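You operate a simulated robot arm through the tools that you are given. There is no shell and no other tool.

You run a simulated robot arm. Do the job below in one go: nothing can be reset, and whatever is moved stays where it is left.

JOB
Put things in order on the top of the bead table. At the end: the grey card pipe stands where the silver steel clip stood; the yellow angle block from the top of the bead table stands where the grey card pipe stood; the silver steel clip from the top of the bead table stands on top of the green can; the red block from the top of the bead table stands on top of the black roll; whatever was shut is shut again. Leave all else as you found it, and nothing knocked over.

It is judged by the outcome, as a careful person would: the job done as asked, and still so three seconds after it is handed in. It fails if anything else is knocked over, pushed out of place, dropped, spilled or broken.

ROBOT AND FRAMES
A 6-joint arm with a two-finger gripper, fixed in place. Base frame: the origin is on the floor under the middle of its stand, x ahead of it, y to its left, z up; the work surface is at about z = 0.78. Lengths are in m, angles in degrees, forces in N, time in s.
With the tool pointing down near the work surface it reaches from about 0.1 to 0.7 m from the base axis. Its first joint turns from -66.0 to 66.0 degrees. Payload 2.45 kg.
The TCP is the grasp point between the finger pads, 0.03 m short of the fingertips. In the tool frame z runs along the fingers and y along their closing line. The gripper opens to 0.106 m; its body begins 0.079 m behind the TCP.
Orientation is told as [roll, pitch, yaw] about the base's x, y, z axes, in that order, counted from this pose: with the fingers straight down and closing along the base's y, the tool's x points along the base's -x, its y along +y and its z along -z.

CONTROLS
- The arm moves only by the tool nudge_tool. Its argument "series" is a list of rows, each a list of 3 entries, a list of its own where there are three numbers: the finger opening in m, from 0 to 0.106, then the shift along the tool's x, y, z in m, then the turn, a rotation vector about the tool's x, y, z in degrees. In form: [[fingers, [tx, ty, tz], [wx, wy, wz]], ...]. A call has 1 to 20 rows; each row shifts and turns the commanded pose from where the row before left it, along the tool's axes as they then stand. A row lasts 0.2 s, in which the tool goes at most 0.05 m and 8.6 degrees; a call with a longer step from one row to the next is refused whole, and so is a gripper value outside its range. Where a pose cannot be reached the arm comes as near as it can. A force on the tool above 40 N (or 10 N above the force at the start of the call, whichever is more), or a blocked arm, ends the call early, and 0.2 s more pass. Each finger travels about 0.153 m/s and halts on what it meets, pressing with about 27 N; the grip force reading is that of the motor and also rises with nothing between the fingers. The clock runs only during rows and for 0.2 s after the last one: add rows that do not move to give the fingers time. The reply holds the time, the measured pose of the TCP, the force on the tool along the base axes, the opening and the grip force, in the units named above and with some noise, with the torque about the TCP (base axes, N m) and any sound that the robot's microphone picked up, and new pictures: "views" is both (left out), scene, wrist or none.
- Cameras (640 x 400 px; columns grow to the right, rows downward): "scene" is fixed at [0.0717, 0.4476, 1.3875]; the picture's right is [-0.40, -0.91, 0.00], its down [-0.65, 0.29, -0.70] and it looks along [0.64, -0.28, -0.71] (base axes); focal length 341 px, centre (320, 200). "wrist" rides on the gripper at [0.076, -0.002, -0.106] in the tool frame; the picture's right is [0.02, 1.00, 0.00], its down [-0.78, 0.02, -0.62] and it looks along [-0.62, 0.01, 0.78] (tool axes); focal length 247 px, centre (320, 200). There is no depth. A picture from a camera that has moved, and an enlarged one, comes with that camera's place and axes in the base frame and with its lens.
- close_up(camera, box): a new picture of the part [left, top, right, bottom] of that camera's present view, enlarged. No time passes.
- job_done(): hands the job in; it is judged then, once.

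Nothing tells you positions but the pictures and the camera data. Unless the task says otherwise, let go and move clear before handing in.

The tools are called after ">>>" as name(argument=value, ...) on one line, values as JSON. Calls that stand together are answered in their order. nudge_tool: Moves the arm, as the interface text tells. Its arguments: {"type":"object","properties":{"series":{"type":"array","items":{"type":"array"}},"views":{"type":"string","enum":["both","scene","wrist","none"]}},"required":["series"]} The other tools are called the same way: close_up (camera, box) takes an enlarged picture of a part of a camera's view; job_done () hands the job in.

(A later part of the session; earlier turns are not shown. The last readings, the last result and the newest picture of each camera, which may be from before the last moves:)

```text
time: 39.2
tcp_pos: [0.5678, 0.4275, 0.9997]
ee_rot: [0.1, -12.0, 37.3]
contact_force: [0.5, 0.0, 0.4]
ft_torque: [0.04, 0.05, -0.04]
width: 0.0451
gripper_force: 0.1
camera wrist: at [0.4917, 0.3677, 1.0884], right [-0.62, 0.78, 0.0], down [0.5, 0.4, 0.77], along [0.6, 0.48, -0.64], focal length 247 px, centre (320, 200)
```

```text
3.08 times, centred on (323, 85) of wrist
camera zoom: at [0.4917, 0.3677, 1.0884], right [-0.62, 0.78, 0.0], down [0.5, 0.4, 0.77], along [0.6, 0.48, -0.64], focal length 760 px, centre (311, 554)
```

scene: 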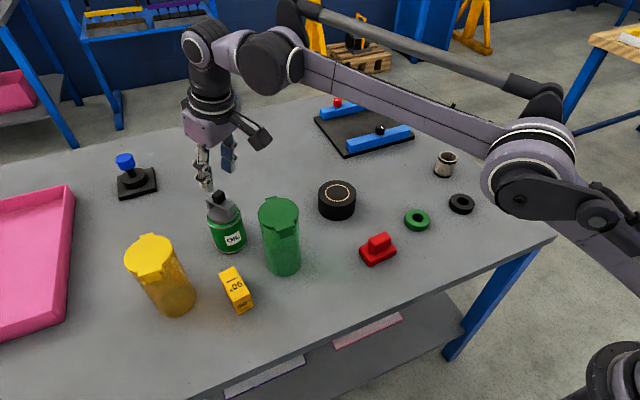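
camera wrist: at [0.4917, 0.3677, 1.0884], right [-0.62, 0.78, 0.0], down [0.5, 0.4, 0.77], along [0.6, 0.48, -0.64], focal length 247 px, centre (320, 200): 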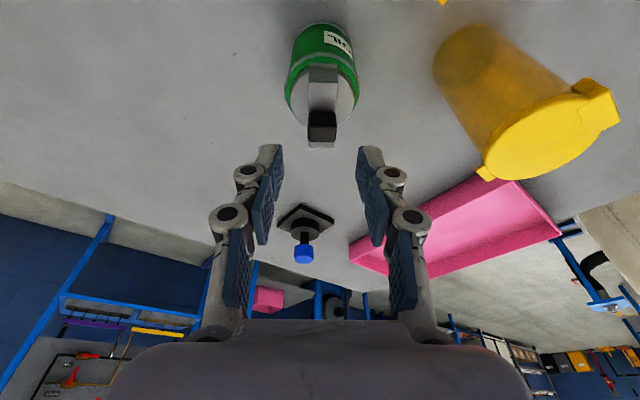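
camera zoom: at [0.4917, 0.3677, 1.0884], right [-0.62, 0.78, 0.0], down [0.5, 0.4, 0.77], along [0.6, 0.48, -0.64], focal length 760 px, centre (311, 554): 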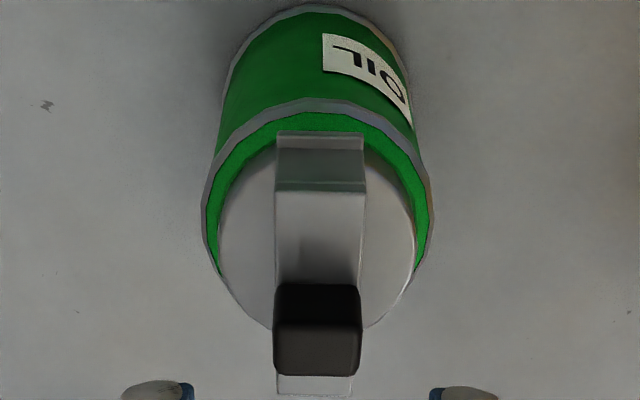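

The clip stands on the green OIL can with both feet on the lid. Next is the pipe: I'll rise, come inward over the jar at a safe height, straighten the tool and go across to the pipe at (0.582, -0.145).

>>> nudge_tool(series=[[0.045, [-0.0052, 0, -0.0245], [0, 0, 0]], [0.045, [-0.0052, 0, -0.0245], [0, 0, 0]], [0.045, [0.0367, 0, -0.0078], [0, 0, 0]], [0.045, [0.0367, 0, -0.0078], [0, 0, 0]], [0.045, [0.0367, 0, -0.0078], [0, 0, 0]], [0.045, [0.0367, 0, -0.0078], [0, 0, 0]], [0.07, [0, 0, 0], [0, 6, 0]], [0.075, [0, 0, 0], [0, 6, 0]], [0.075, [0, 0, 0], [0, 0, 7.48]], [0.075, [0, 0, 0], [0, 0, 7.48]], [0.075, [0, 0, 0], [0, 0, 7.48]], [0.075, [0, 0, 0], [0, 0, 7.48]], [0.075, [0, 0, 0], [0, 0, 7.48]], [0.075, [0, 0, 0], [0, 0, 0]]], views="both")

>>> close_up(camera="scene", box=[200, 180, 260, 250])

```text
time: 42.2
tcp_pos: [0.4387, 0.3324, 1.0467]
ee_rot: [0.1, 0.0, -0.1]
contact_force: [-0.1, -0.2, -0.7]
ft_torque: [0.02, 0.01, 0.0]
width: 0.075
gripper_force: 0.0
out of reach, approached as far as the arm can: row 2
camera wrist: at [0.3628, 0.33, 1.1523], right [-0.02, 1.0, 0.0], down [0.78, 0.01, 0.62], along [0.62, 0.01, -0.78], focal length 247 px, centre (320, 200)
```

scene: 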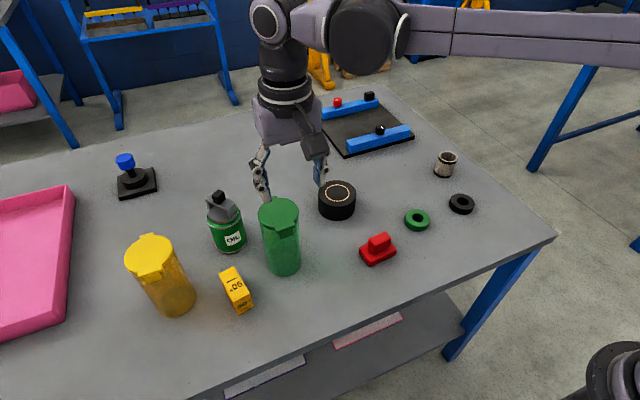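
wrist: 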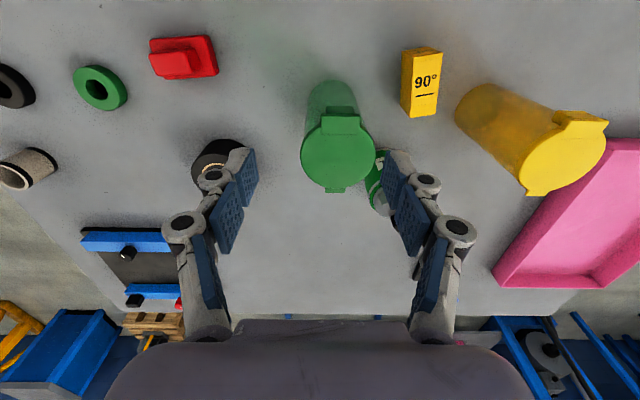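

```text
5.71 times, centred on (230, 215) of scene
camera zoom: at [0.0717, 0.4476, 1.3875], right [-0.4, -0.91, 0.0], down [-0.65, 0.29, -0.7], along [0.64, -0.28, -0.71], focal length 1946 px, centre (834, 114)
```

zoom: 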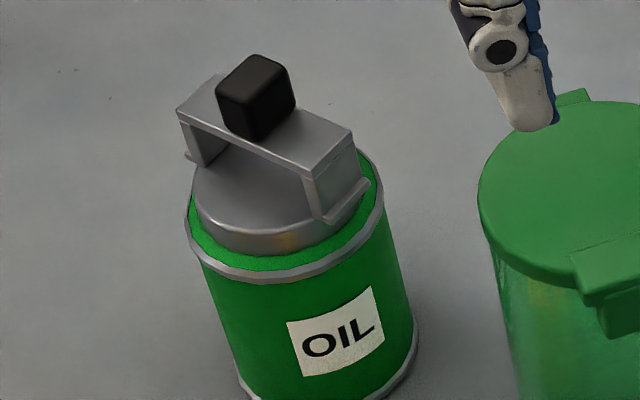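

The clip is steady on the can. From this viewpoint I'll also take a close look at the yellow block and the gap around it, then travel to the pipe.

>>> close_up(camera="wrist", box=[380, 30, 470, 130])

>>> close_up(camera="wrist", box=[290, 30, 610, 210])

>>> nudge_tool(series=[[0.075, [-0.0119, -0.0398, 0], [0, 0, 0]], [0.075, [-0.0119, -0.0398, 0], [0, 0, 0]], [0.075, [-0.0119, -0.0398, 0], [0, 0, 0]], [0.075, [-0.0119, -0.0398, 0], [0, 0, 0]], [0.075, [-0.0119, -0.0398, 0], [0, 0, 0]], [0.075, [-0.0119, -0.0398, 0], [0, 0, 0]], [0.075, [-0.0119, -0.0398, 0], [0, 0, 0]], [0.075, [-0.0119, -0.0398, 0], [0, 0, 0]], [0.075, [-0.0119, -0.0398, 0], [0, 0, 0]], [0.075, [-0.0119, -0.0398, 0], [0, 0, 0]], [0.075, [-0.0119, -0.0398, 0], [0, 0, 0]], [0.075, [-0.0119, -0.0398, 0], [0, 0, 0]], [0.075, [0, 0, 0.04], [0, 0, 0]], [0.075, [0, 0, 0.04], [0, 0, 0]], [0.075, [0, 0, 0.04], [0, 0, 0]], [0.075, [0, 0, 0], [0, 0, 0]]], views="both")

>>> close_up(camera="wrist", box=[220, 60, 420, 220])

```text
4.00 times, centred on (425, 80) of wrist
camera zoom: at [0.3628, 0.33, 1.1523], right [-0.02, 1.0, 0.0], down [0.78, 0.01, 0.62], along [0.62, 0.01, -0.78], focal length 988 px, centre (-100, 680)
```

zoom: 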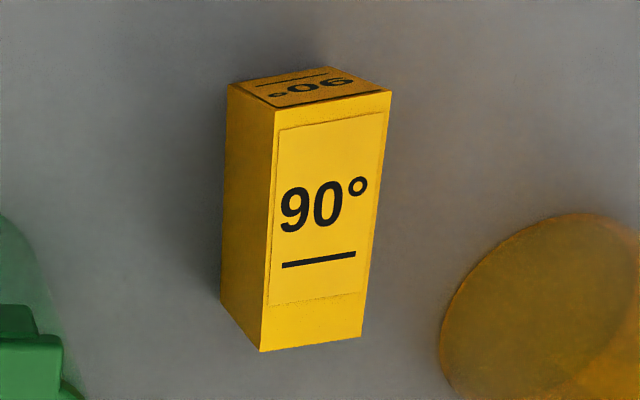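

```text
2.00 times, centred on (450, 120) of wrist
camera zoom: at [0.3628, 0.33, 1.1523], right [-0.02, 1.0, 0.0], down [0.78, 0.01, 0.62], along [0.62, 0.01, -0.78], focal length 494 px, centre (60, 360)
```

zoom: 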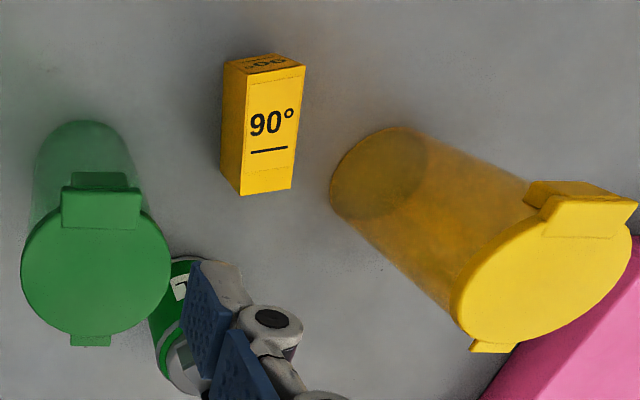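

```text
time: 45.6
tcp_pos: [0.5822, -0.1474, 0.924]
ee_rot: [0.0, 0.0, 0.1]
contact_force: [0.1, -0.4, -0.5]
ft_torque: [0.0, 0.03, -0.01]
width: 0.0751
gripper_force: 0.1
camera wrist: at [0.5047, -0.1485, 1.0308], right [-0.02, 1.0, 0.0], down [0.78, 0.02, 0.62], along [0.62, 0.01, -0.78], focal length 247 px, centre (320, 200)
```

scene: 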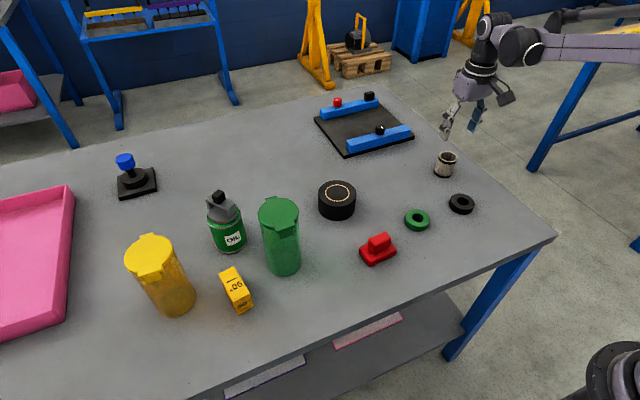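
wrist: 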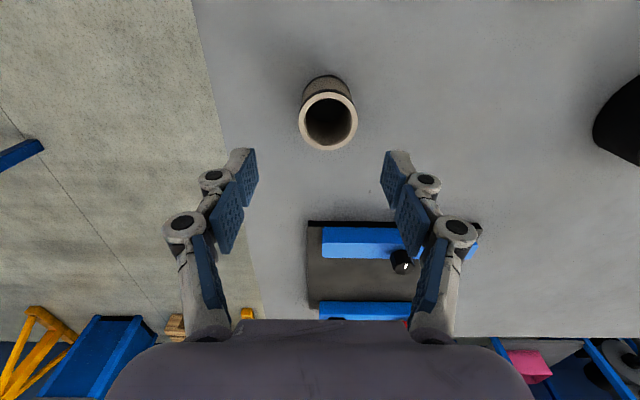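

```text
2.50 times, centred on (320, 140) of wrist
camera zoom: at [0.5047, -0.1485, 1.0308], right [-0.02, 1.0, 0.0], down [0.78, 0.02, 0.62], along [0.62, 0.01, -0.78], focal length 617 px, centre (320, 350)
```

zoom: 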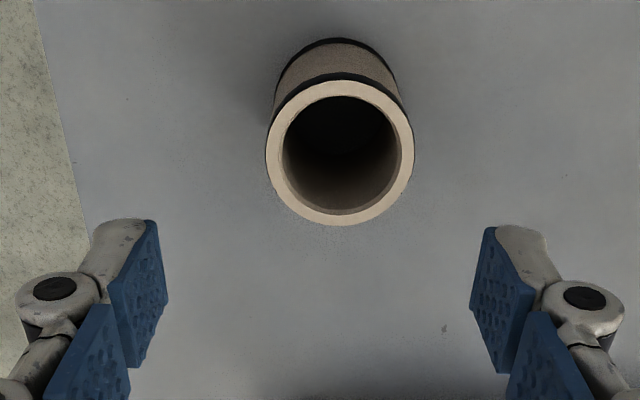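

The block is a plain box, so it can be gripped across its 31 mm width. The pipe is about 6 mm to +y of the tool, so I'll centre on it, go down and close on the outside of the pipe.

>>> nudge_tool(series=[[0.075, [0.0006, 0.0064, 0], [0, 0, 0]], [0.075, [0, 0, 0.04], [0, 0, 0]], [0.075, [0, 0, 0.04], [0, 0, 0]], [0.075, [0, 0, 0.026], [0, 0, 0]], [0.075, [0, 0, 0], [0, 0, 0]]], views="both")

>>> close_up(camera="wrist", box=[220, 60, 420, 220])

>>> close_up(camera="scene", box=[400, 90, 500, 200])

```text
time: 46.8
tcp_pos: [0.5817, -0.1372, 0.8198]
ee_rot: [0.1, -0.1, 0.0]
contact_force: [-0.2, -0.6, 0.2]
ft_torque: [-0.01, 0.0, 0.0]
width: 0.0748
gripper_force: 0.1
camera wrist: at [0.5051, -0.1393, 0.9263], right [-0.02, 1.0, 0.0], down [0.78, 0.02, 0.62], along [0.62, 0.01, -0.78], focal length 247 px, centre (320, 200)
```

scene: 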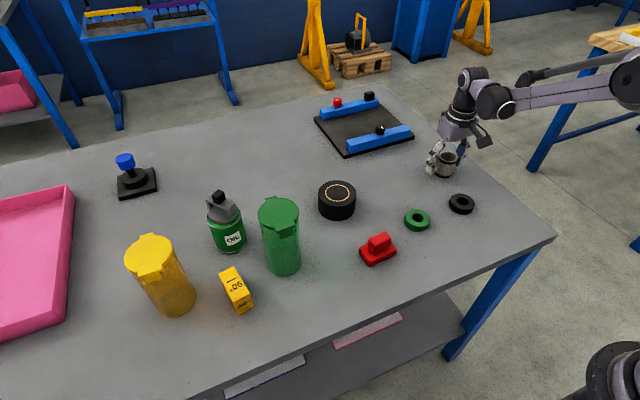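
wrist: 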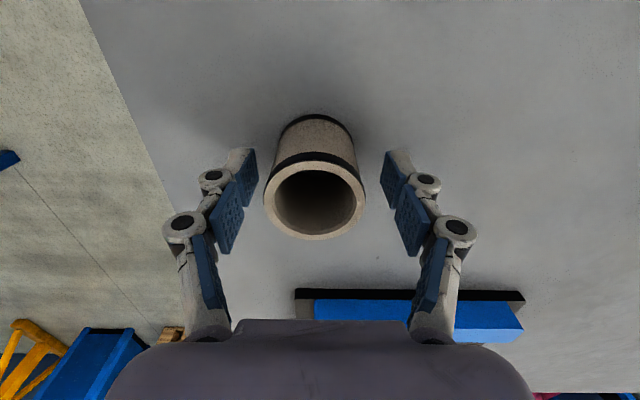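

```text
2.50 times, centred on (320, 140) of wrist
camera zoom: at [0.5051, -0.1393, 0.9263], right [-0.02, 1.0, 0.0], down [0.78, 0.02, 0.62], along [0.62, 0.01, -0.78], focal length 617 px, centre (320, 350)
```

zoom: 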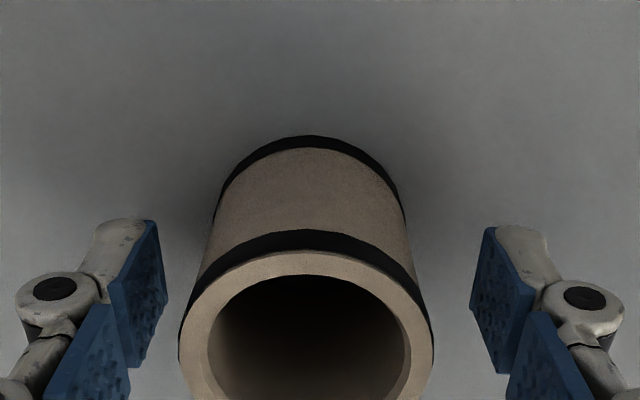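

```text
3.64 times, centred on (450, 145) of scene
camera zoom: at [0.0717, 0.4476, 1.3875], right [-0.4, -0.91, 0.0], down [-0.65, 0.29, -0.7], along [0.64, -0.28, -0.71], focal length 1238 px, centre (-153, 400)
```

zoom: 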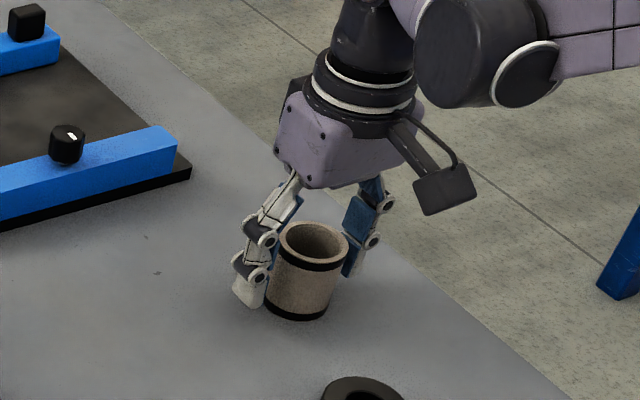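

The pipe is 3 mm to -y of the finger centre. I'll correct, lower slightly and close on it, then read the pose a few times to record exactly where the pipe stood.

>>> nudge_tool(series=[[0.075, [0, -0.003, 0.004], [0, 0, 0]], [0.06, [0, 0, 0], [0, 0, 0]], [0.04, [0, 0, 0], [0, 0, 0]], [0.03, [0, 0, 0], [0, 0, 0]], [0.03, [0, 0, 0], [0, 0, 0]]], views="wrist")

>>> nudge_tool(series=[[0.03, [0, 0, 0], [0, 0, 0]]], views="none")

>>> nudge_tool(series=[[0.03, [0, 0, 0], [0, 0, 0]]], views="none")

>>> close_up(camera="wrist", box=[220, 60, 420, 220])

```text
time: 48.0
tcp_pos: [0.5804, -0.1402, 0.816]
ee_rot: [0.0, 0.0, 0.0]
contact_force: [0.8, 0.2, 0.0]
ft_torque: [0.02, -0.01, -0.03]
width: 0.0467
gripper_force: 27.0
camera wrist: at [0.5051, -0.1427, 0.9224], right [-0.02, 1.0, 0.0], down [0.78, 0.02, 0.62], along [0.62, 0.01, -0.78], focal length 247 px, centre (320, 200)
```

wrist: 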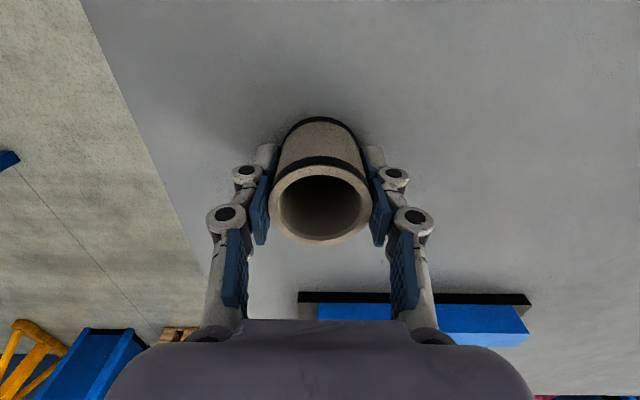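

```text
time: 48.4
tcp_pos: [0.5809, -0.1401, 0.8159]
ee_rot: [0.0, 0.1, 0.0]
contact_force: [0.9, -0.3, -0.2]
ft_torque: [0.04, -0.01, 0.02]
width: 0.0465
gripper_force: 27.1
```

```text
time: 48.8
tcp_pos: [0.5809, -0.1408, 0.8158]
ee_rot: [0.1, 0.0, -0.1]
contact_force: [-0.5, 0.1, 0.8]
ft_torque: [0.04, 0.01, 0.0]
width: 0.0464
gripper_force: 27.0
```

```text
2.50 times, centred on (320, 140) of wrist
camera zoom: at [0.5052, -0.1426, 0.9224], right [-0.02, 1.0, 0.0], down [0.78, 0.02, 0.62], along [0.62, 0.01, -0.78], focal length 617 px, centre (320, 350)
```

zoom: 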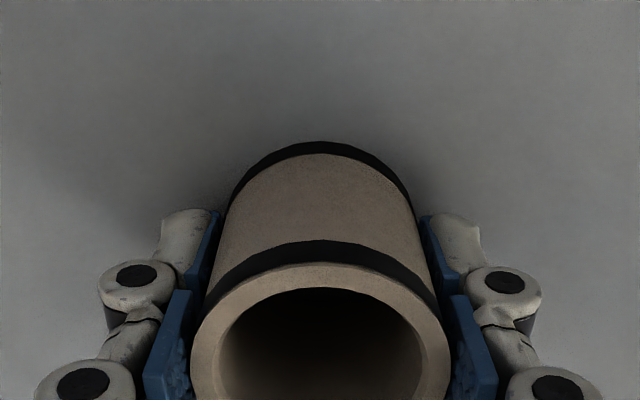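

The pipe is gripped with its centre at (0.581, -0.1405), which is now the target for the yellow block. I'll lift it and carry it to the clip's old spot at (0.561, -0.001).

>>> nudge_tool(series=[[0.03, [0, 0, -0.01], [0, 0, 0]], [0.03, [0, 0, -0.03], [0, 0, 0]], [0.03, [0, 0, -0.03], [0, 0, 0]], [0.03, [0.003, 0.02, 0], [0, 0, 0]], [0.03, [0.005, 0.035, 0], [0, 0, 0]], [0.03, [0.005, 0.035, 0], [0, 0, 0]], [0.03, [0.004, 0.03, 0], [0, 0, 0]], [0.03, [0.003, 0.0192, 0], [0, 0, 0]], [0.03, [0, 0, 0.03], [0, 0, 0]], [0.03, [0, 0, 0.025], [0, 0, 0]], [0.03, [0, 0, 0], [0, 0, 0]]], views="both")

>>> close_up(camera="scene", box=[360, 100, 460, 210])

>>> close_up(camera="wrist", box=[220, 60, 420, 220])

```text
time: 51.2
tcp_pos: [0.5618, -0.0026, 0.829]
ee_rot: [0.0, -0.1, 0.0]
contact_force: [0.0, -0.3, -0.5]
ft_torque: [-0.02, 0.01, 0.02]
width: 0.0469
gripper_force: 26.8
camera wrist: at [0.4847, -0.0044, 0.9351], right [-0.02, 1.0, 0.0], down [0.78, 0.02, 0.62], along [0.62, 0.01, -0.78], focal length 247 px, centre (320, 200)
```

scene: 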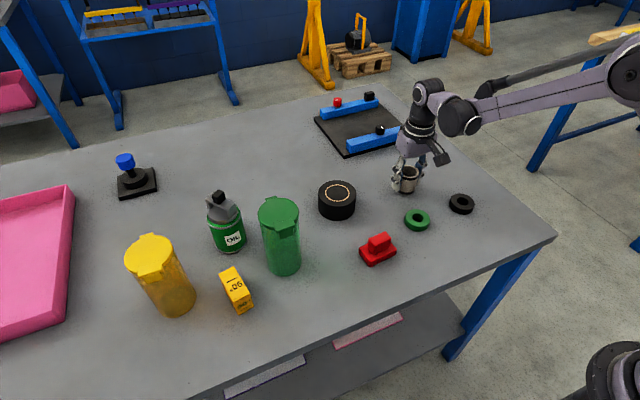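
wrist: 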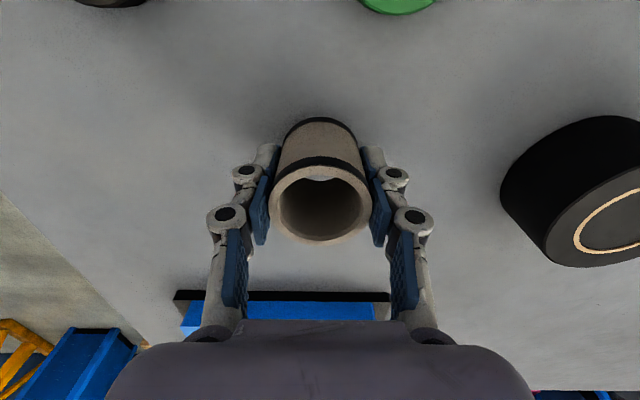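

```text
3.64 times, centred on (410, 155) of scene
camera zoom: at [0.0717, 0.4476, 1.3875], right [-0.4, -0.91, 0.0], down [-0.65, 0.29, -0.7], along [0.64, -0.28, -0.71], focal length 1238 px, centre (-7, 364)
```

zoom: 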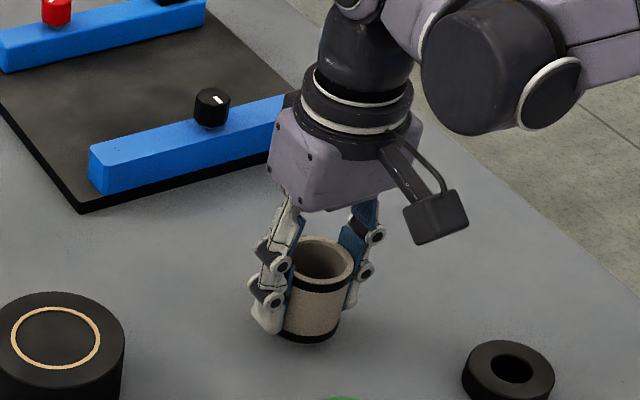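

```text
2.50 times, centred on (320, 140) of wrist
camera zoom: at [0.4847, -0.0044, 0.9351], right [-0.02, 1.0, 0.0], down [0.78, 0.02, 0.62], along [0.62, 0.01, -0.78], focal length 617 px, centre (320, 350)
```

zoom: 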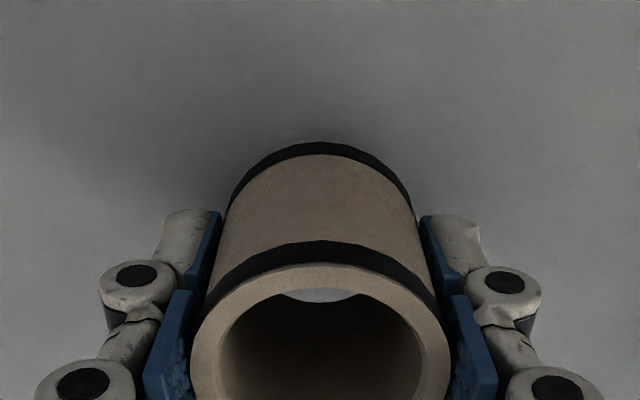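

The pipe is over the clip's old spot, about 14 mm above the table. I'll lower it until it touches.

>>> nudge_tool(series=[[0.03, [0, 0.0005, 0.007], [0, 0, 0]], [0.03, [0, 0, 0.004], [0, 0, 0]], [0.03, [0, 0, 0.0015], [0, 0, 0]], [0.03, [0, 0, 0], [0, 0, 0]]], views="none")

>>> nudge_tool(series=[[0.03, [0, 0, 0.001], [0, 0, 0]], [0.03, [0, 0, 0], [0, 0, 0]]], views="none")

>>> nudge_tool(series=[[0.03, [0, 0, 0.001], [0, 0, 0]], [0.03, [0, 0, 0], [0, 0, 0]]], views="none")

```text
time: 52.2
tcp_pos: [0.5614, -0.0026, 0.8173]
ee_rot: [0.0, 0.1, 0.0]
contact_force: [0.4, -0.4, -1.1]
ft_torque: [-0.01, 0.01, -0.04]
width: 0.0468
gripper_force: 26.5
```

```text
time: 52.8
tcp_pos: [0.5611, -0.0025, 0.8161]
ee_rot: [0.0, -0.1, 0.1]
contact_force: [-0.6, 0.7, -0.9]
ft_torque: [0.0, 0.01, 0.01]
width: 0.0468
gripper_force: 27.2
```

```text
time: 53.4
tcp_pos: [0.5611, -0.002, 0.8158]
ee_rot: [0.0, -0.1, -0.1]
contact_force: [0.3, -0.4, 10.3]
ft_torque: [0.09, 0.06, -0.01]
width: 0.0467
gripper_force: 27.0
```

The pipe is down (10 N upward). I'll open the fingers and rise straight up.

>>> nudge_tool(series=[[0.05, [0, 0, 0], [0, 0, 0]], [0.06, [0, 0, 0], [0, 0, 0]], [0.07, [0, 0, 0], [0, 0, 0]], [0.07, [0, 0, -0.02], [0, 0, 0]], [0.07, [0, 0, -0.04], [0, 0, 0]], [0.07, [0, 0, -0.04], [0, 0, 0]], [0.07, [0, 0, -0.04], [0, 0, 0]], [0.07, [0, 0, 0], [0, 0, 0]]], views="both")

>>> close_up(camera="scene", box=[360, 120, 480, 230])

>>> close_up(camera="wrist", box=[240, 40, 400, 170])

```text
time: 55.2
tcp_pos: [0.5618, -0.0024, 0.9574]
ee_rot: [0.0, 0.0, 0.0]
contact_force: [0.5, -0.5, -0.6]
ft_torque: [-0.04, 0.01, 0.03]
width: 0.07
gripper_force: 0.0
camera wrist: at [0.4855, -0.0043, 1.0634], right [-0.02, 1.0, 0.0], down [0.78, 0.02, 0.62], along [0.62, 0.01, -0.78], focal length 247 px, centre (320, 200)
```

scene: 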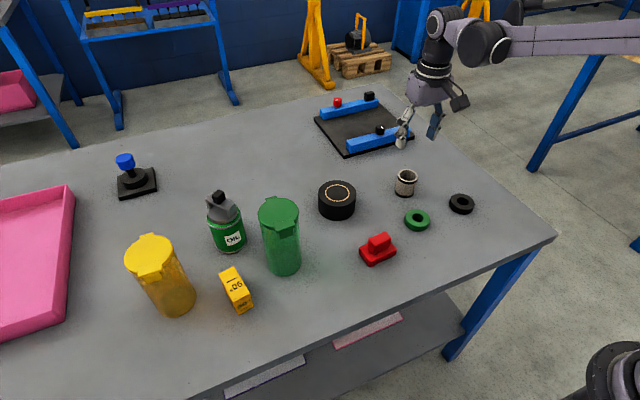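
wrist: 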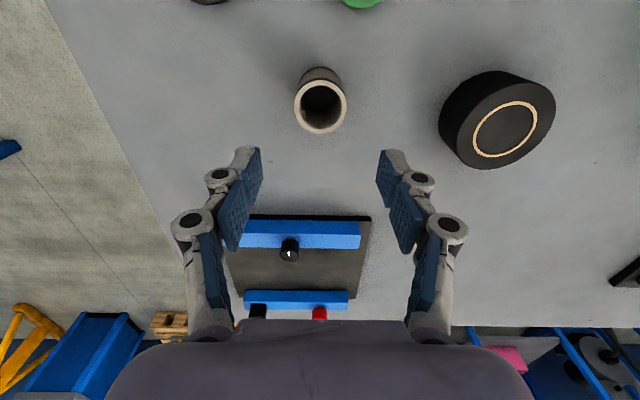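

```text
3.64 times, centred on (420, 175) of scene
camera zoom: at [0.0717, 0.4476, 1.3875], right [-0.4, -0.91, 0.0], down [-0.65, 0.29, -0.7], along [0.64, -0.28, -0.71], focal length 1238 px, centre (-44, 291)
```

zoom: 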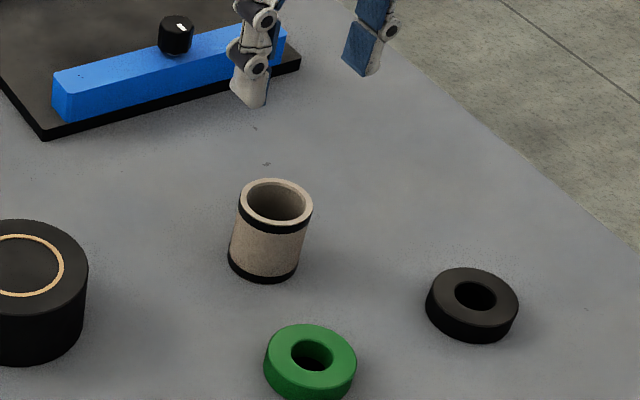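

```text
3.08 times, centred on (320, 105) of wrist
camera zoom: at [0.4855, -0.0043, 1.0634], right [-0.02, 1.0, 0.0], down [0.78, 0.02, 0.62], along [0.62, 0.01, -0.78], focal length 760 px, centre (320, 492)
```

zoom: 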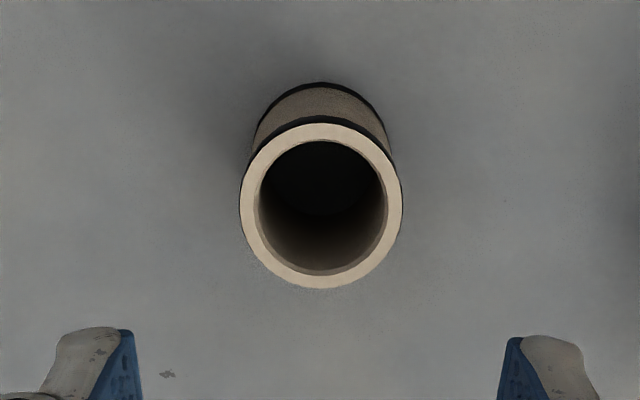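

The pipe stands where the clip stood. Next is the red block at about (0.420, 0.158), which I'll grip by its knob; I'll hover above it first to check the alignment.

>>> nudge_tool(series=[[0.07, [0.0283, 0.032, 0], [0, 0, 0]], [0.07, [0.0283, 0.032, 0], [0, 0, 0]], [0.07, [0.0283, 0.032, 0], [0, 0, 0]], [0.07, [0.0283, 0.032, 0], [0, 0, 0]], [0.07, [0.0283, 0.032, 0], [0, 0, -5]], [0.07, [0, 0, 0.035], [0, 0, 0]], [0.07, [0, 0, 0.035], [0, 0, 0]], [0.07, [0, 0, 0], [0, 0, 0]]], views="both")

>>> close_up(camera="wrist", box=[220, 60, 420, 220])

>>> close_up(camera="scene", box=[330, 150, 430, 280])

```text
time: 57.0
tcp_pos: [0.4204, 0.1597, 0.8854]
ee_rot: [0.0, 0.0, 5.0]
contact_force: [0.7, 0.4, -0.4]
ft_torque: [0.0, -0.03, -0.02]
width: 0.0695
gripper_force: 0.0
camera wrist: at [0.3438, 0.1513, 0.9921], right [-0.11, 0.99, 0.0], down [0.78, 0.08, 0.62], along [0.62, 0.07, -0.78], focal length 247 px, centre (320, 200)
```

scene: 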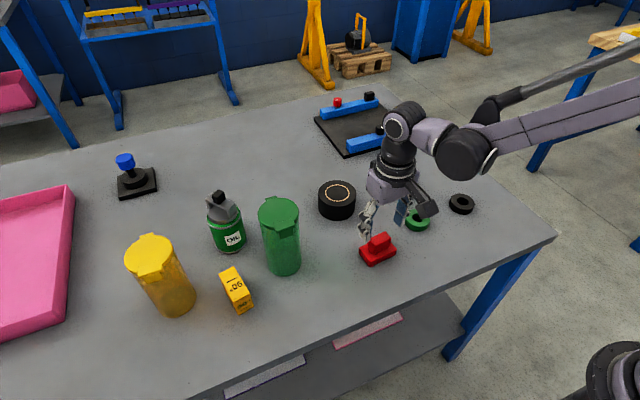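
wrist: 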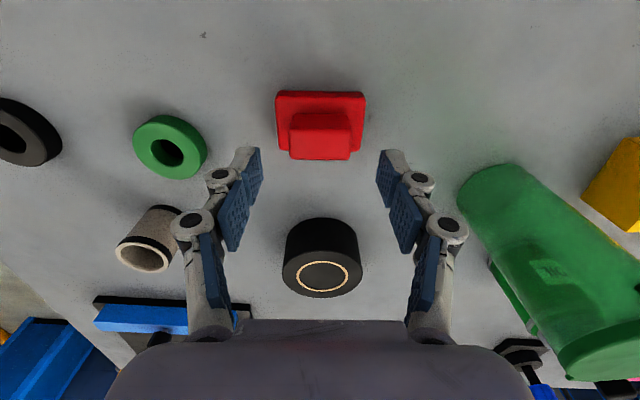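

```text
2.50 times, centred on (320, 140) of wrist
camera zoom: at [0.3438, 0.1513, 0.9921], right [-0.11, 0.99, 0.0], down [0.78, 0.08, 0.62], along [0.62, 0.07, -0.78], focal length 617 px, centre (320, 350)
```

zoom: 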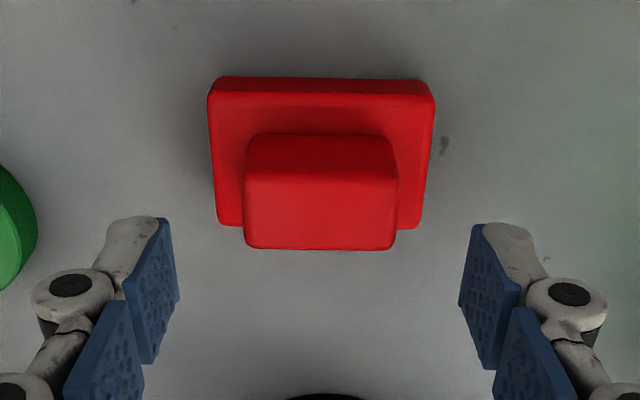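

```text
3.08 times, centred on (380, 215) of scene
camera zoom: at [0.0716, 0.4476, 1.3875], right [-0.4, -0.91, 0.0], down [-0.65, 0.29, -0.7], along [0.64, -0.28, -0.71], focal length 1048 px, centre (135, 154)
```

zoom: 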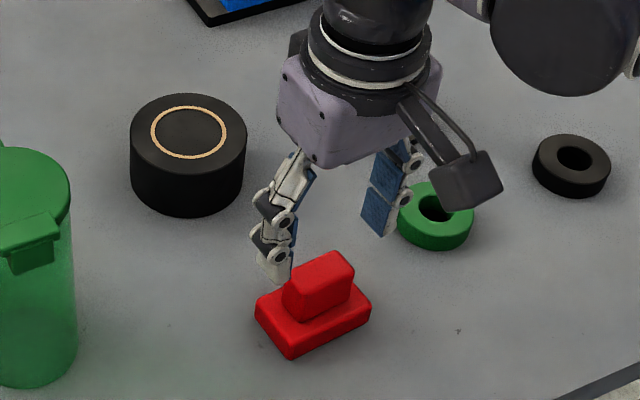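

The gripper is aligned on the knob within a millimetre. I'll go down until the tips are just above the red base, and close.

>>> nudge_tool(series=[[0.07, [0, 0, 0.03], [0, 0, 0]], [0.07, [0, 0, 0.015], [0, 0, 0]], [0.07, [0, 0, 0.006], [0, 0, 0]], [0.07, [0, 0, 0], [0, 0, 0]]], views="both")

>>> close_up(camera="scene", box=[345, 200, 409, 270])

>>> close_up(camera="wrist", box=[220, 60, 420, 220])

```text
time: 58.0
tcp_pos: [0.4188, 0.1602, 0.8348]
ee_rot: [0.0, 0.0, 5.0]
contact_force: [-0.3, -0.1, 0.3]
ft_torque: [0.0, 0.01, -0.01]
width: 0.0697
gripper_force: 0.1
camera wrist: at [0.3428, 0.1511, 0.9417], right [-0.11, 0.99, 0.0], down [0.78, 0.08, 0.62], along [0.62, 0.07, -0.78], focal length 247 px, centre (320, 200)
```

scene: 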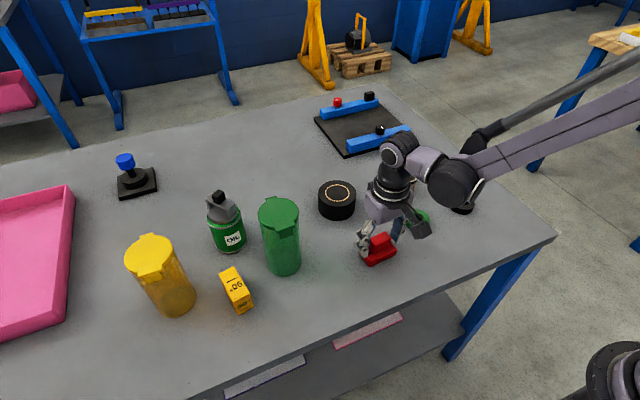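
wrist: 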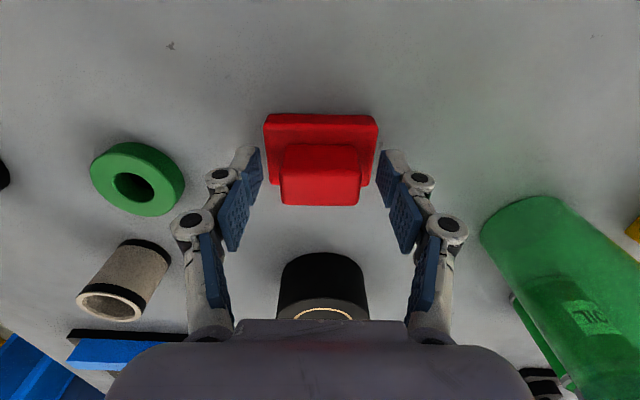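

```text
5.71 times, centred on (377, 235) of scene
camera zoom: at [0.0717, 0.4476, 1.3875], right [-0.4, -0.91, 0.0], down [-0.65, 0.29, -0.7], along [0.64, -0.28, -0.71], focal length 1946 px, centre (-6, 0)
```

zoom: 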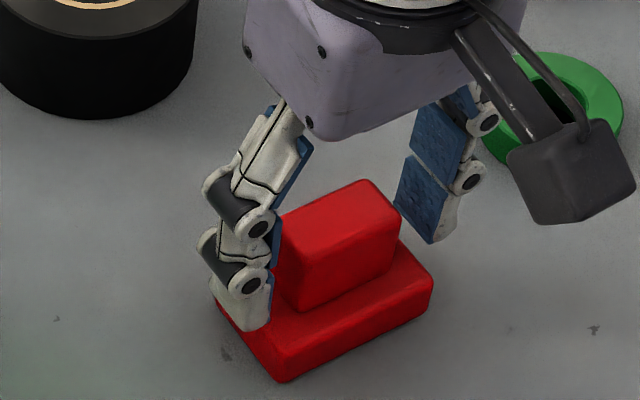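

```text
2.50 times, centred on (320, 140) of wrist
camera zoom: at [0.3428, 0.1511, 0.9417], right [-0.11, 0.99, 0.0], down [0.78, 0.08, 0.62], along [0.62, 0.07, -0.78], focal length 617 px, centre (320, 350)
```

zoom: 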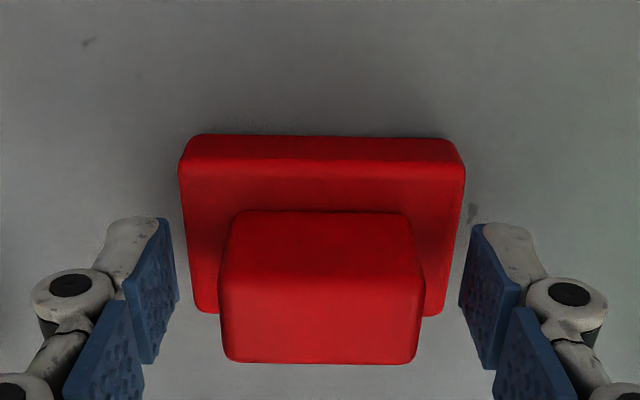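

The fingers flank the knob and the tips clear the base. I'll close and lift 2 cm to check the hold.

>>> nudge_tool(series=[[0.055, [0, 0, 0], [0, 0, 0]], [0.04, [0, 0, 0], [0, 0, 0]], [0.02, [0, 0, 0], [0, 0, 0]], [0.02, [0, 0, 0], [0, 0, 0]], [0.02, [0, 0, 0], [0, 0, 0]], [0.02, [0, 0, -0.004], [0, 0, 0]], [0.02, [0, 0, -0.006], [0, 0, 0]], [0.02, [0, 0, -0.01], [0, 0, 0]], [0.02, [0, 0, 0], [0, 0, 0]]], views="both")

>>> close_up(camera="scene", box=[345, 200, 409, 270])

>>> close_up(camera="wrist", box=[220, 60, 420, 220])

```text
time: 60.0
tcp_pos: [0.4185, 0.1586, 0.8556]
ee_rot: [0.1, 0.1, 4.9]
contact_force: [-0.4, 0.0, -2.6]
ft_torque: [0.01, -0.02, -0.02]
width: 0.0434
gripper_force: 27.1
camera wrist: at [0.3431, 0.1505, 0.9617], right [-0.11, 0.99, 0.0], down [0.78, 0.08, 0.62], along [0.62, 0.07, -0.78], focal length 247 px, centre (320, 200)
```

scene: 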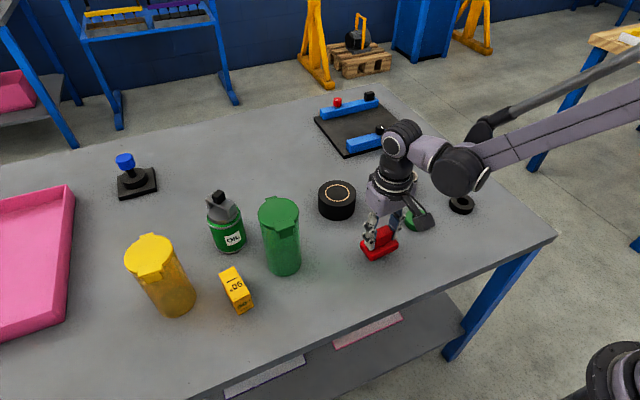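
wrist: 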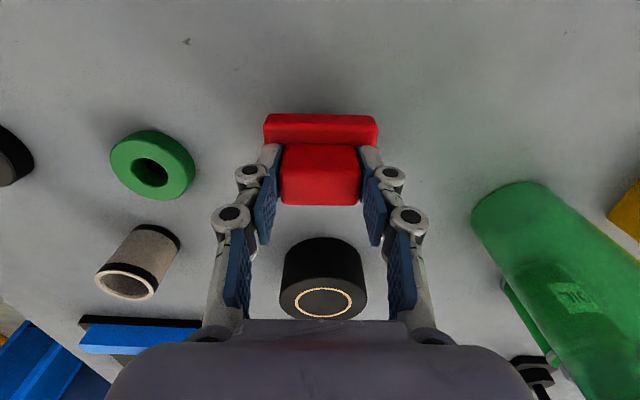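

```text
5.71 times, centred on (377, 235) of scene
camera zoom: at [0.0717, 0.4477, 1.3875], right [-0.4, -0.91, 0.0], down [-0.65, 0.29, -0.7], along [0.64, -0.28, -0.71], focal length 1946 px, centre (-6, 0)
```

zoom: 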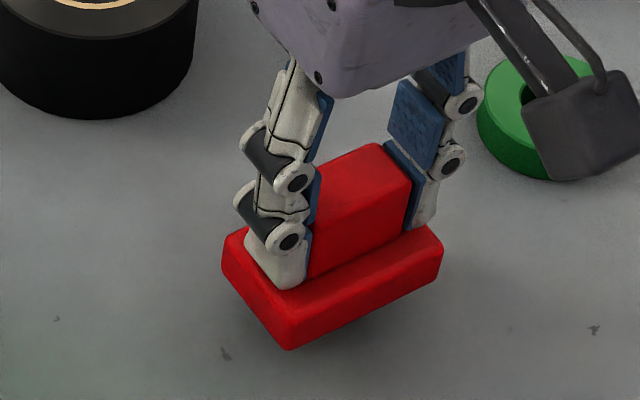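

```text
2.50 times, centred on (320, 140) of wrist
camera zoom: at [0.3431, 0.1505, 0.9617], right [-0.11, 0.99, 0.0], down [0.78, 0.08, 0.62], along [0.62, 0.07, -0.78], focal length 617 px, centre (320, 350)
```

zoom: 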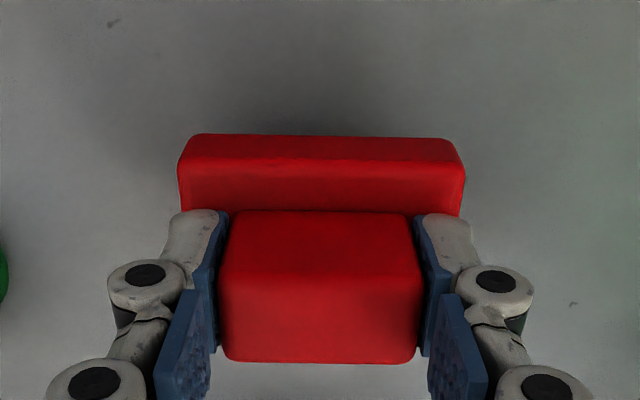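

The red block is held firmly. I'll raise it and carry it over the black roll at (0.580, 0.178).

>>> nudge_tool(series=[[0.02, [0, 0, -0.03], [0, 0, 0]], [0.02, [0, 0, -0.035], [0, 0, 0]], [0.02, [-0.02, 0.0006, 0], [0, 0, 0]], [0.02, [-0.035, 0.001, 0], [0, 0, 0]], [0.02, [-0.04, 0.0013, 0], [0, 0, 0]], [0.02, [-0.04, 0.0012, 0], [0, 0, 0]], [0.02, [-0.0274, 0.0008, 0], [0, 0, 0]], [0.02, [0, 0, 0], [0, 0, 0]]], views="both")

>>> close_up(camera="scene", box=[290, 110, 390, 230])

>>> close_up(camera="wrist", box=[220, 40, 420, 220])

```text
time: 61.8
tcp_pos: [0.5818, 0.1747, 0.9217]
ee_rot: [0.0, 0.0, 5.0]
contact_force: [-0.7, -0.9, -1.5]
ft_torque: [0.01, 0.03, 0.02]
width: 0.0435
gripper_force: 27.0
camera wrist: at [0.5046, 0.1669, 1.0275], right [-0.11, 0.99, 0.0], down [0.78, 0.08, 0.62], along [0.62, 0.07, -0.78], focal length 247 px, centre (320, 200)
```

scene: 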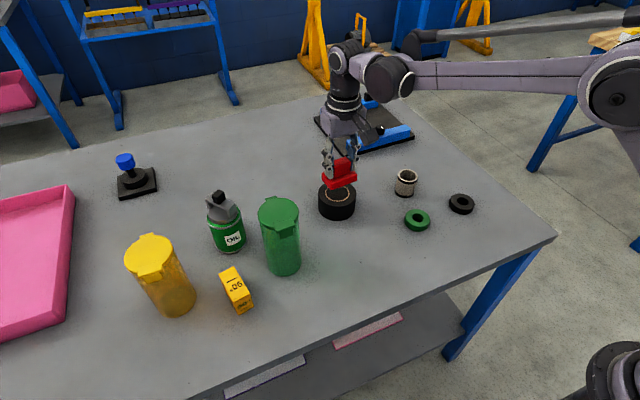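
wrist: 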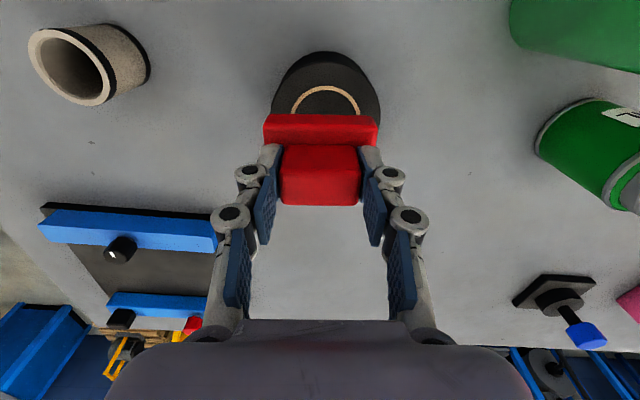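

```text
3.33 times, centred on (340, 170) of scene
camera zoom: at [0.0717, 0.4477, 1.3875], right [-0.4, -0.91, 0.0], down [-0.65, 0.29, -0.7], along [0.64, -0.28, -0.71], focal length 1135 px, centre (253, 300)
```

zoom: 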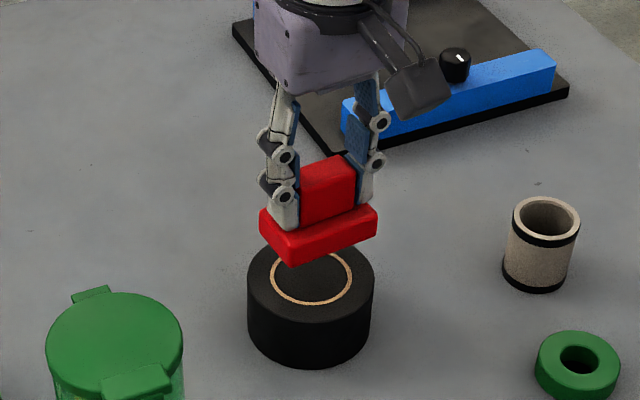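

```text
2.22 times, centred on (320, 130) of wrist
camera zoom: at [0.5046, 0.1669, 1.0275], right [-0.11, 0.99, 0.0], down [0.78, 0.08, 0.62], along [0.62, 0.07, -0.78], focal length 549 px, centre (320, 356)
```

zoom: 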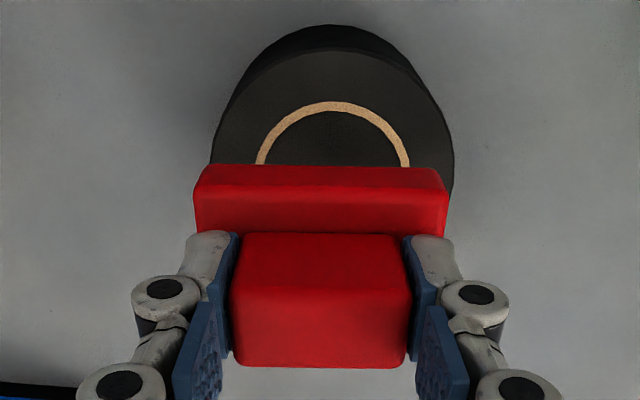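

The roll's centre is about 4 mm to +y and 1.5 mm further out than the tool. I'll correct and lower most of the way.

>>> nudge_tool(series=[[0.02, [-0.0015, 0.004, 0], [0, 0, 0]], [0.02, [0, 0, 0.018], [0, 0, 0]], [0.02, [0, 0, 0.012], [0, 0, 0]], [0.02, [0, 0, 0], [0, 0, 0]]], views="both")

>>> close_up(camera="scene", box=[300, 140, 380, 230])

>>> close_up(camera="wrist", box=[220, 40, 420, 220])

```text
time: 62.8
tcp_pos: [0.582, 0.1801, 0.8893]
ee_rot: [0.0, 0.0, 5.0]
contact_force: [-0.2, -0.6, -2.7]
ft_torque: [0.01, 0.02, 0.03]
width: 0.0436
gripper_force: 27.0
camera wrist: at [0.5063, 0.171, 0.997], right [-0.11, 0.99, 0.0], down [0.78, 0.08, 0.62], along [0.62, 0.07, -0.78], focal length 247 px, centre (320, 200)
```

scene: 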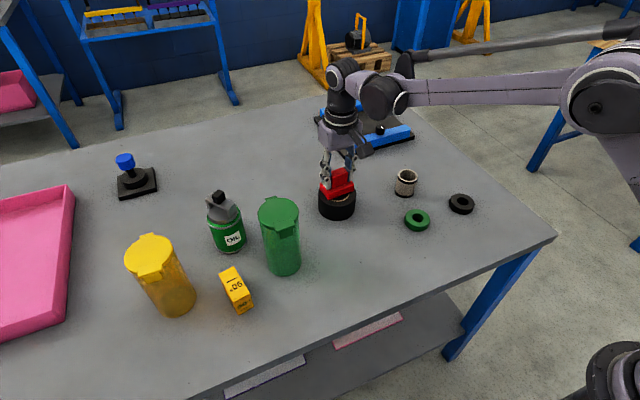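
wrist: 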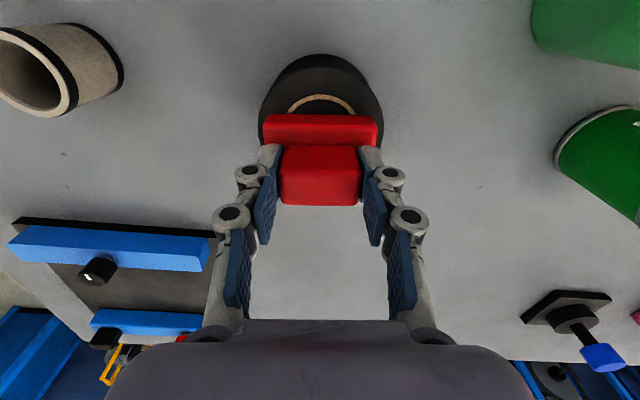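

```text
4.44 times, centred on (340, 185) of scene
camera zoom: at [0.0717, 0.4477, 1.3875], right [-0.4, -0.91, 0.0], down [-0.65, 0.29, -0.7], along [0.64, -0.28, -0.71], focal length 1514 px, centre (231, 267)
```

zoom: 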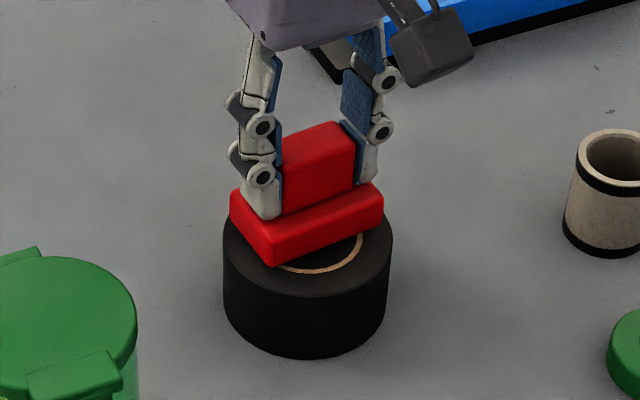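

```text
2.22 times, centred on (320, 130) of wrist
camera zoom: at [0.5063, 0.171, 0.997], right [-0.11, 0.99, 0.0], down [0.78, 0.08, 0.62], along [0.62, 0.07, -0.78], focal length 549 px, centre (320, 356)
```

zoom: 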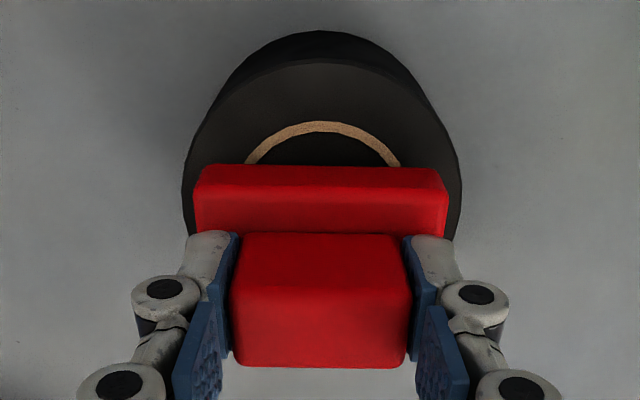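

The block is well centred over the roll. I'll lower it by small steps until it touches.

>>> nudge_tool(series=[[0.02, [0, 0, 0.004], [0, 0, 0]], [0.02, [0, 0, 0.0015], [0, 0, 0]], [0.02, [0, 0, 0], [0, 0, 0]]], views="none")

>>> nudge_tool(series=[[0.02, [0, 0, 0.0015], [0, 0, 0]], [0.02, [0, 0, 0], [0, 0, 0]]], views="none")

>>> nudge_tool(series=[[0.02, [0, 0, 0.001], [0, 0, 0]], [0.02, [0, 0, 0], [0, 0, 0]]], views="none")

```text
time: 63.6
tcp_pos: [0.5826, 0.1796, 0.8844]
ee_rot: [0.0, 0.0, 5.0]
contact_force: [-0.2, -1.4, 7.6]
ft_torque: [-0.07, 0.03, -0.02]
width: 0.0434
gripper_force: 26.9
```

```text
time: 64.2
tcp_pos: [0.5833, 0.1791, 0.8842]
ee_rot: [0.0, -0.1, 5.0]
contact_force: [2.0, -0.9, 19.2]
ft_torque: [-0.03, -0.16, -0.03]
width: 0.0435
gripper_force: 27.0
```

```text
time: 64.8
tcp_pos: [0.5833, 0.1799, 0.8827]
ee_rot: [-0.1, 0.0, 5.0]
contact_force: [1.9, -2.8, 18.5]
ft_torque: [-0.07, -0.05, 0.0]
width: 0.0434
gripper_force: 27.3
```

The block is in contact with the roll (18 N). I'll ease the pressure, open, and rise.

>>> nudge_tool(series=[[0.02, [0, 0, -0.001], [0, 0, 0]], [0.045, [0, 0, 0], [0, 0, 0]], [0.055, [0, 0, 0], [0, 0, 0]], [0.065, [0, 0, 0], [0, 0, 0]], [0.065, [0, 0, -0.02], [0, 0, 0]], [0.065, [0, 0, -0.04], [0, 0, 0]], [0.065, [0, 0, -0.04], [0, 0, 0]], [0.065, [0, 0, -0.03], [0, 0, 0]], [0.065, [0, 0, 0], [0, 0, 0]]], views="both")

>>> close_up(camera="scene", box=[300, 140, 380, 230])

>>> close_up(camera="wrist", box=[220, 30, 420, 180])

```text
time: 66.8
tcp_pos: [0.5817, 0.1808, 1.0134]
ee_rot: [0.1, 0.0, 5.0]
contact_force: [-0.4, 0.5, 0.2]
ft_torque: [0.02, -0.02, 0.0]
width: 0.0652
gripper_force: 0.0
camera wrist: at [0.5054, 0.1727, 1.1205], right [-0.11, 0.99, 0.0], down [0.78, 0.08, 0.62], along [0.62, 0.07, -0.78], focal length 247 px, centre (320, 200)
```

scene: 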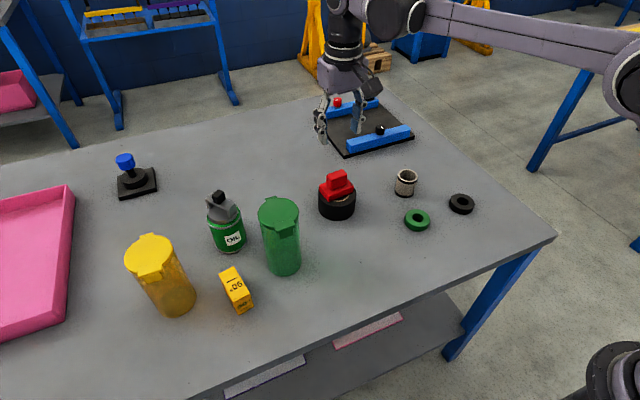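
wrist: 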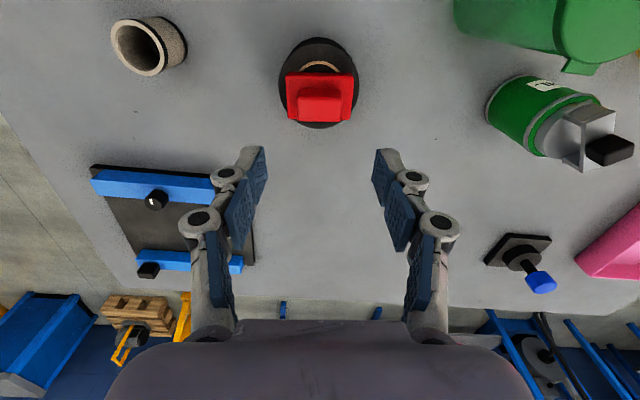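

```text
4.44 times, centred on (340, 185) of scene
camera zoom: at [0.0717, 0.4476, 1.3875], right [-0.4, -0.91, 0.0], down [-0.65, 0.29, -0.7], along [0.64, -0.28, -0.71], focal length 1514 px, centre (231, 267)
```

zoom: 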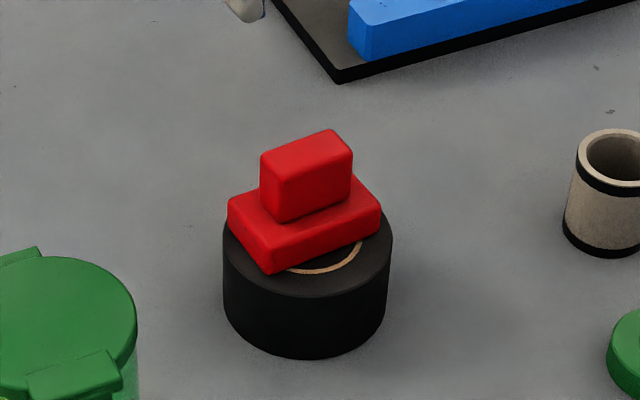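

```text
2.67 times, centred on (320, 105) of wrist
camera zoom: at [0.5054, 0.1727, 1.1205], right [-0.11, 0.99, 0.0], down [0.78, 0.08, 0.62], along [0.62, 0.07, -0.78], focal length 659 px, centre (320, 453)
```

zoom: 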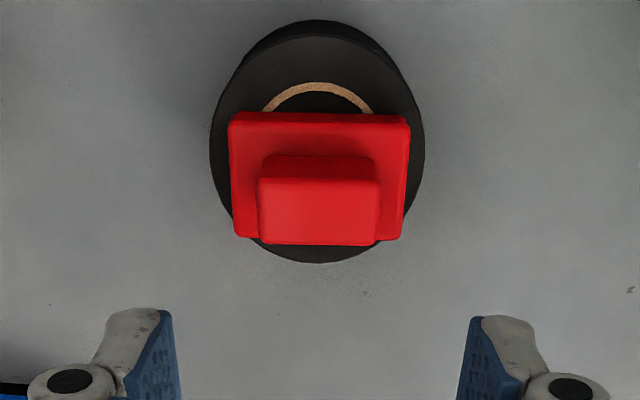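

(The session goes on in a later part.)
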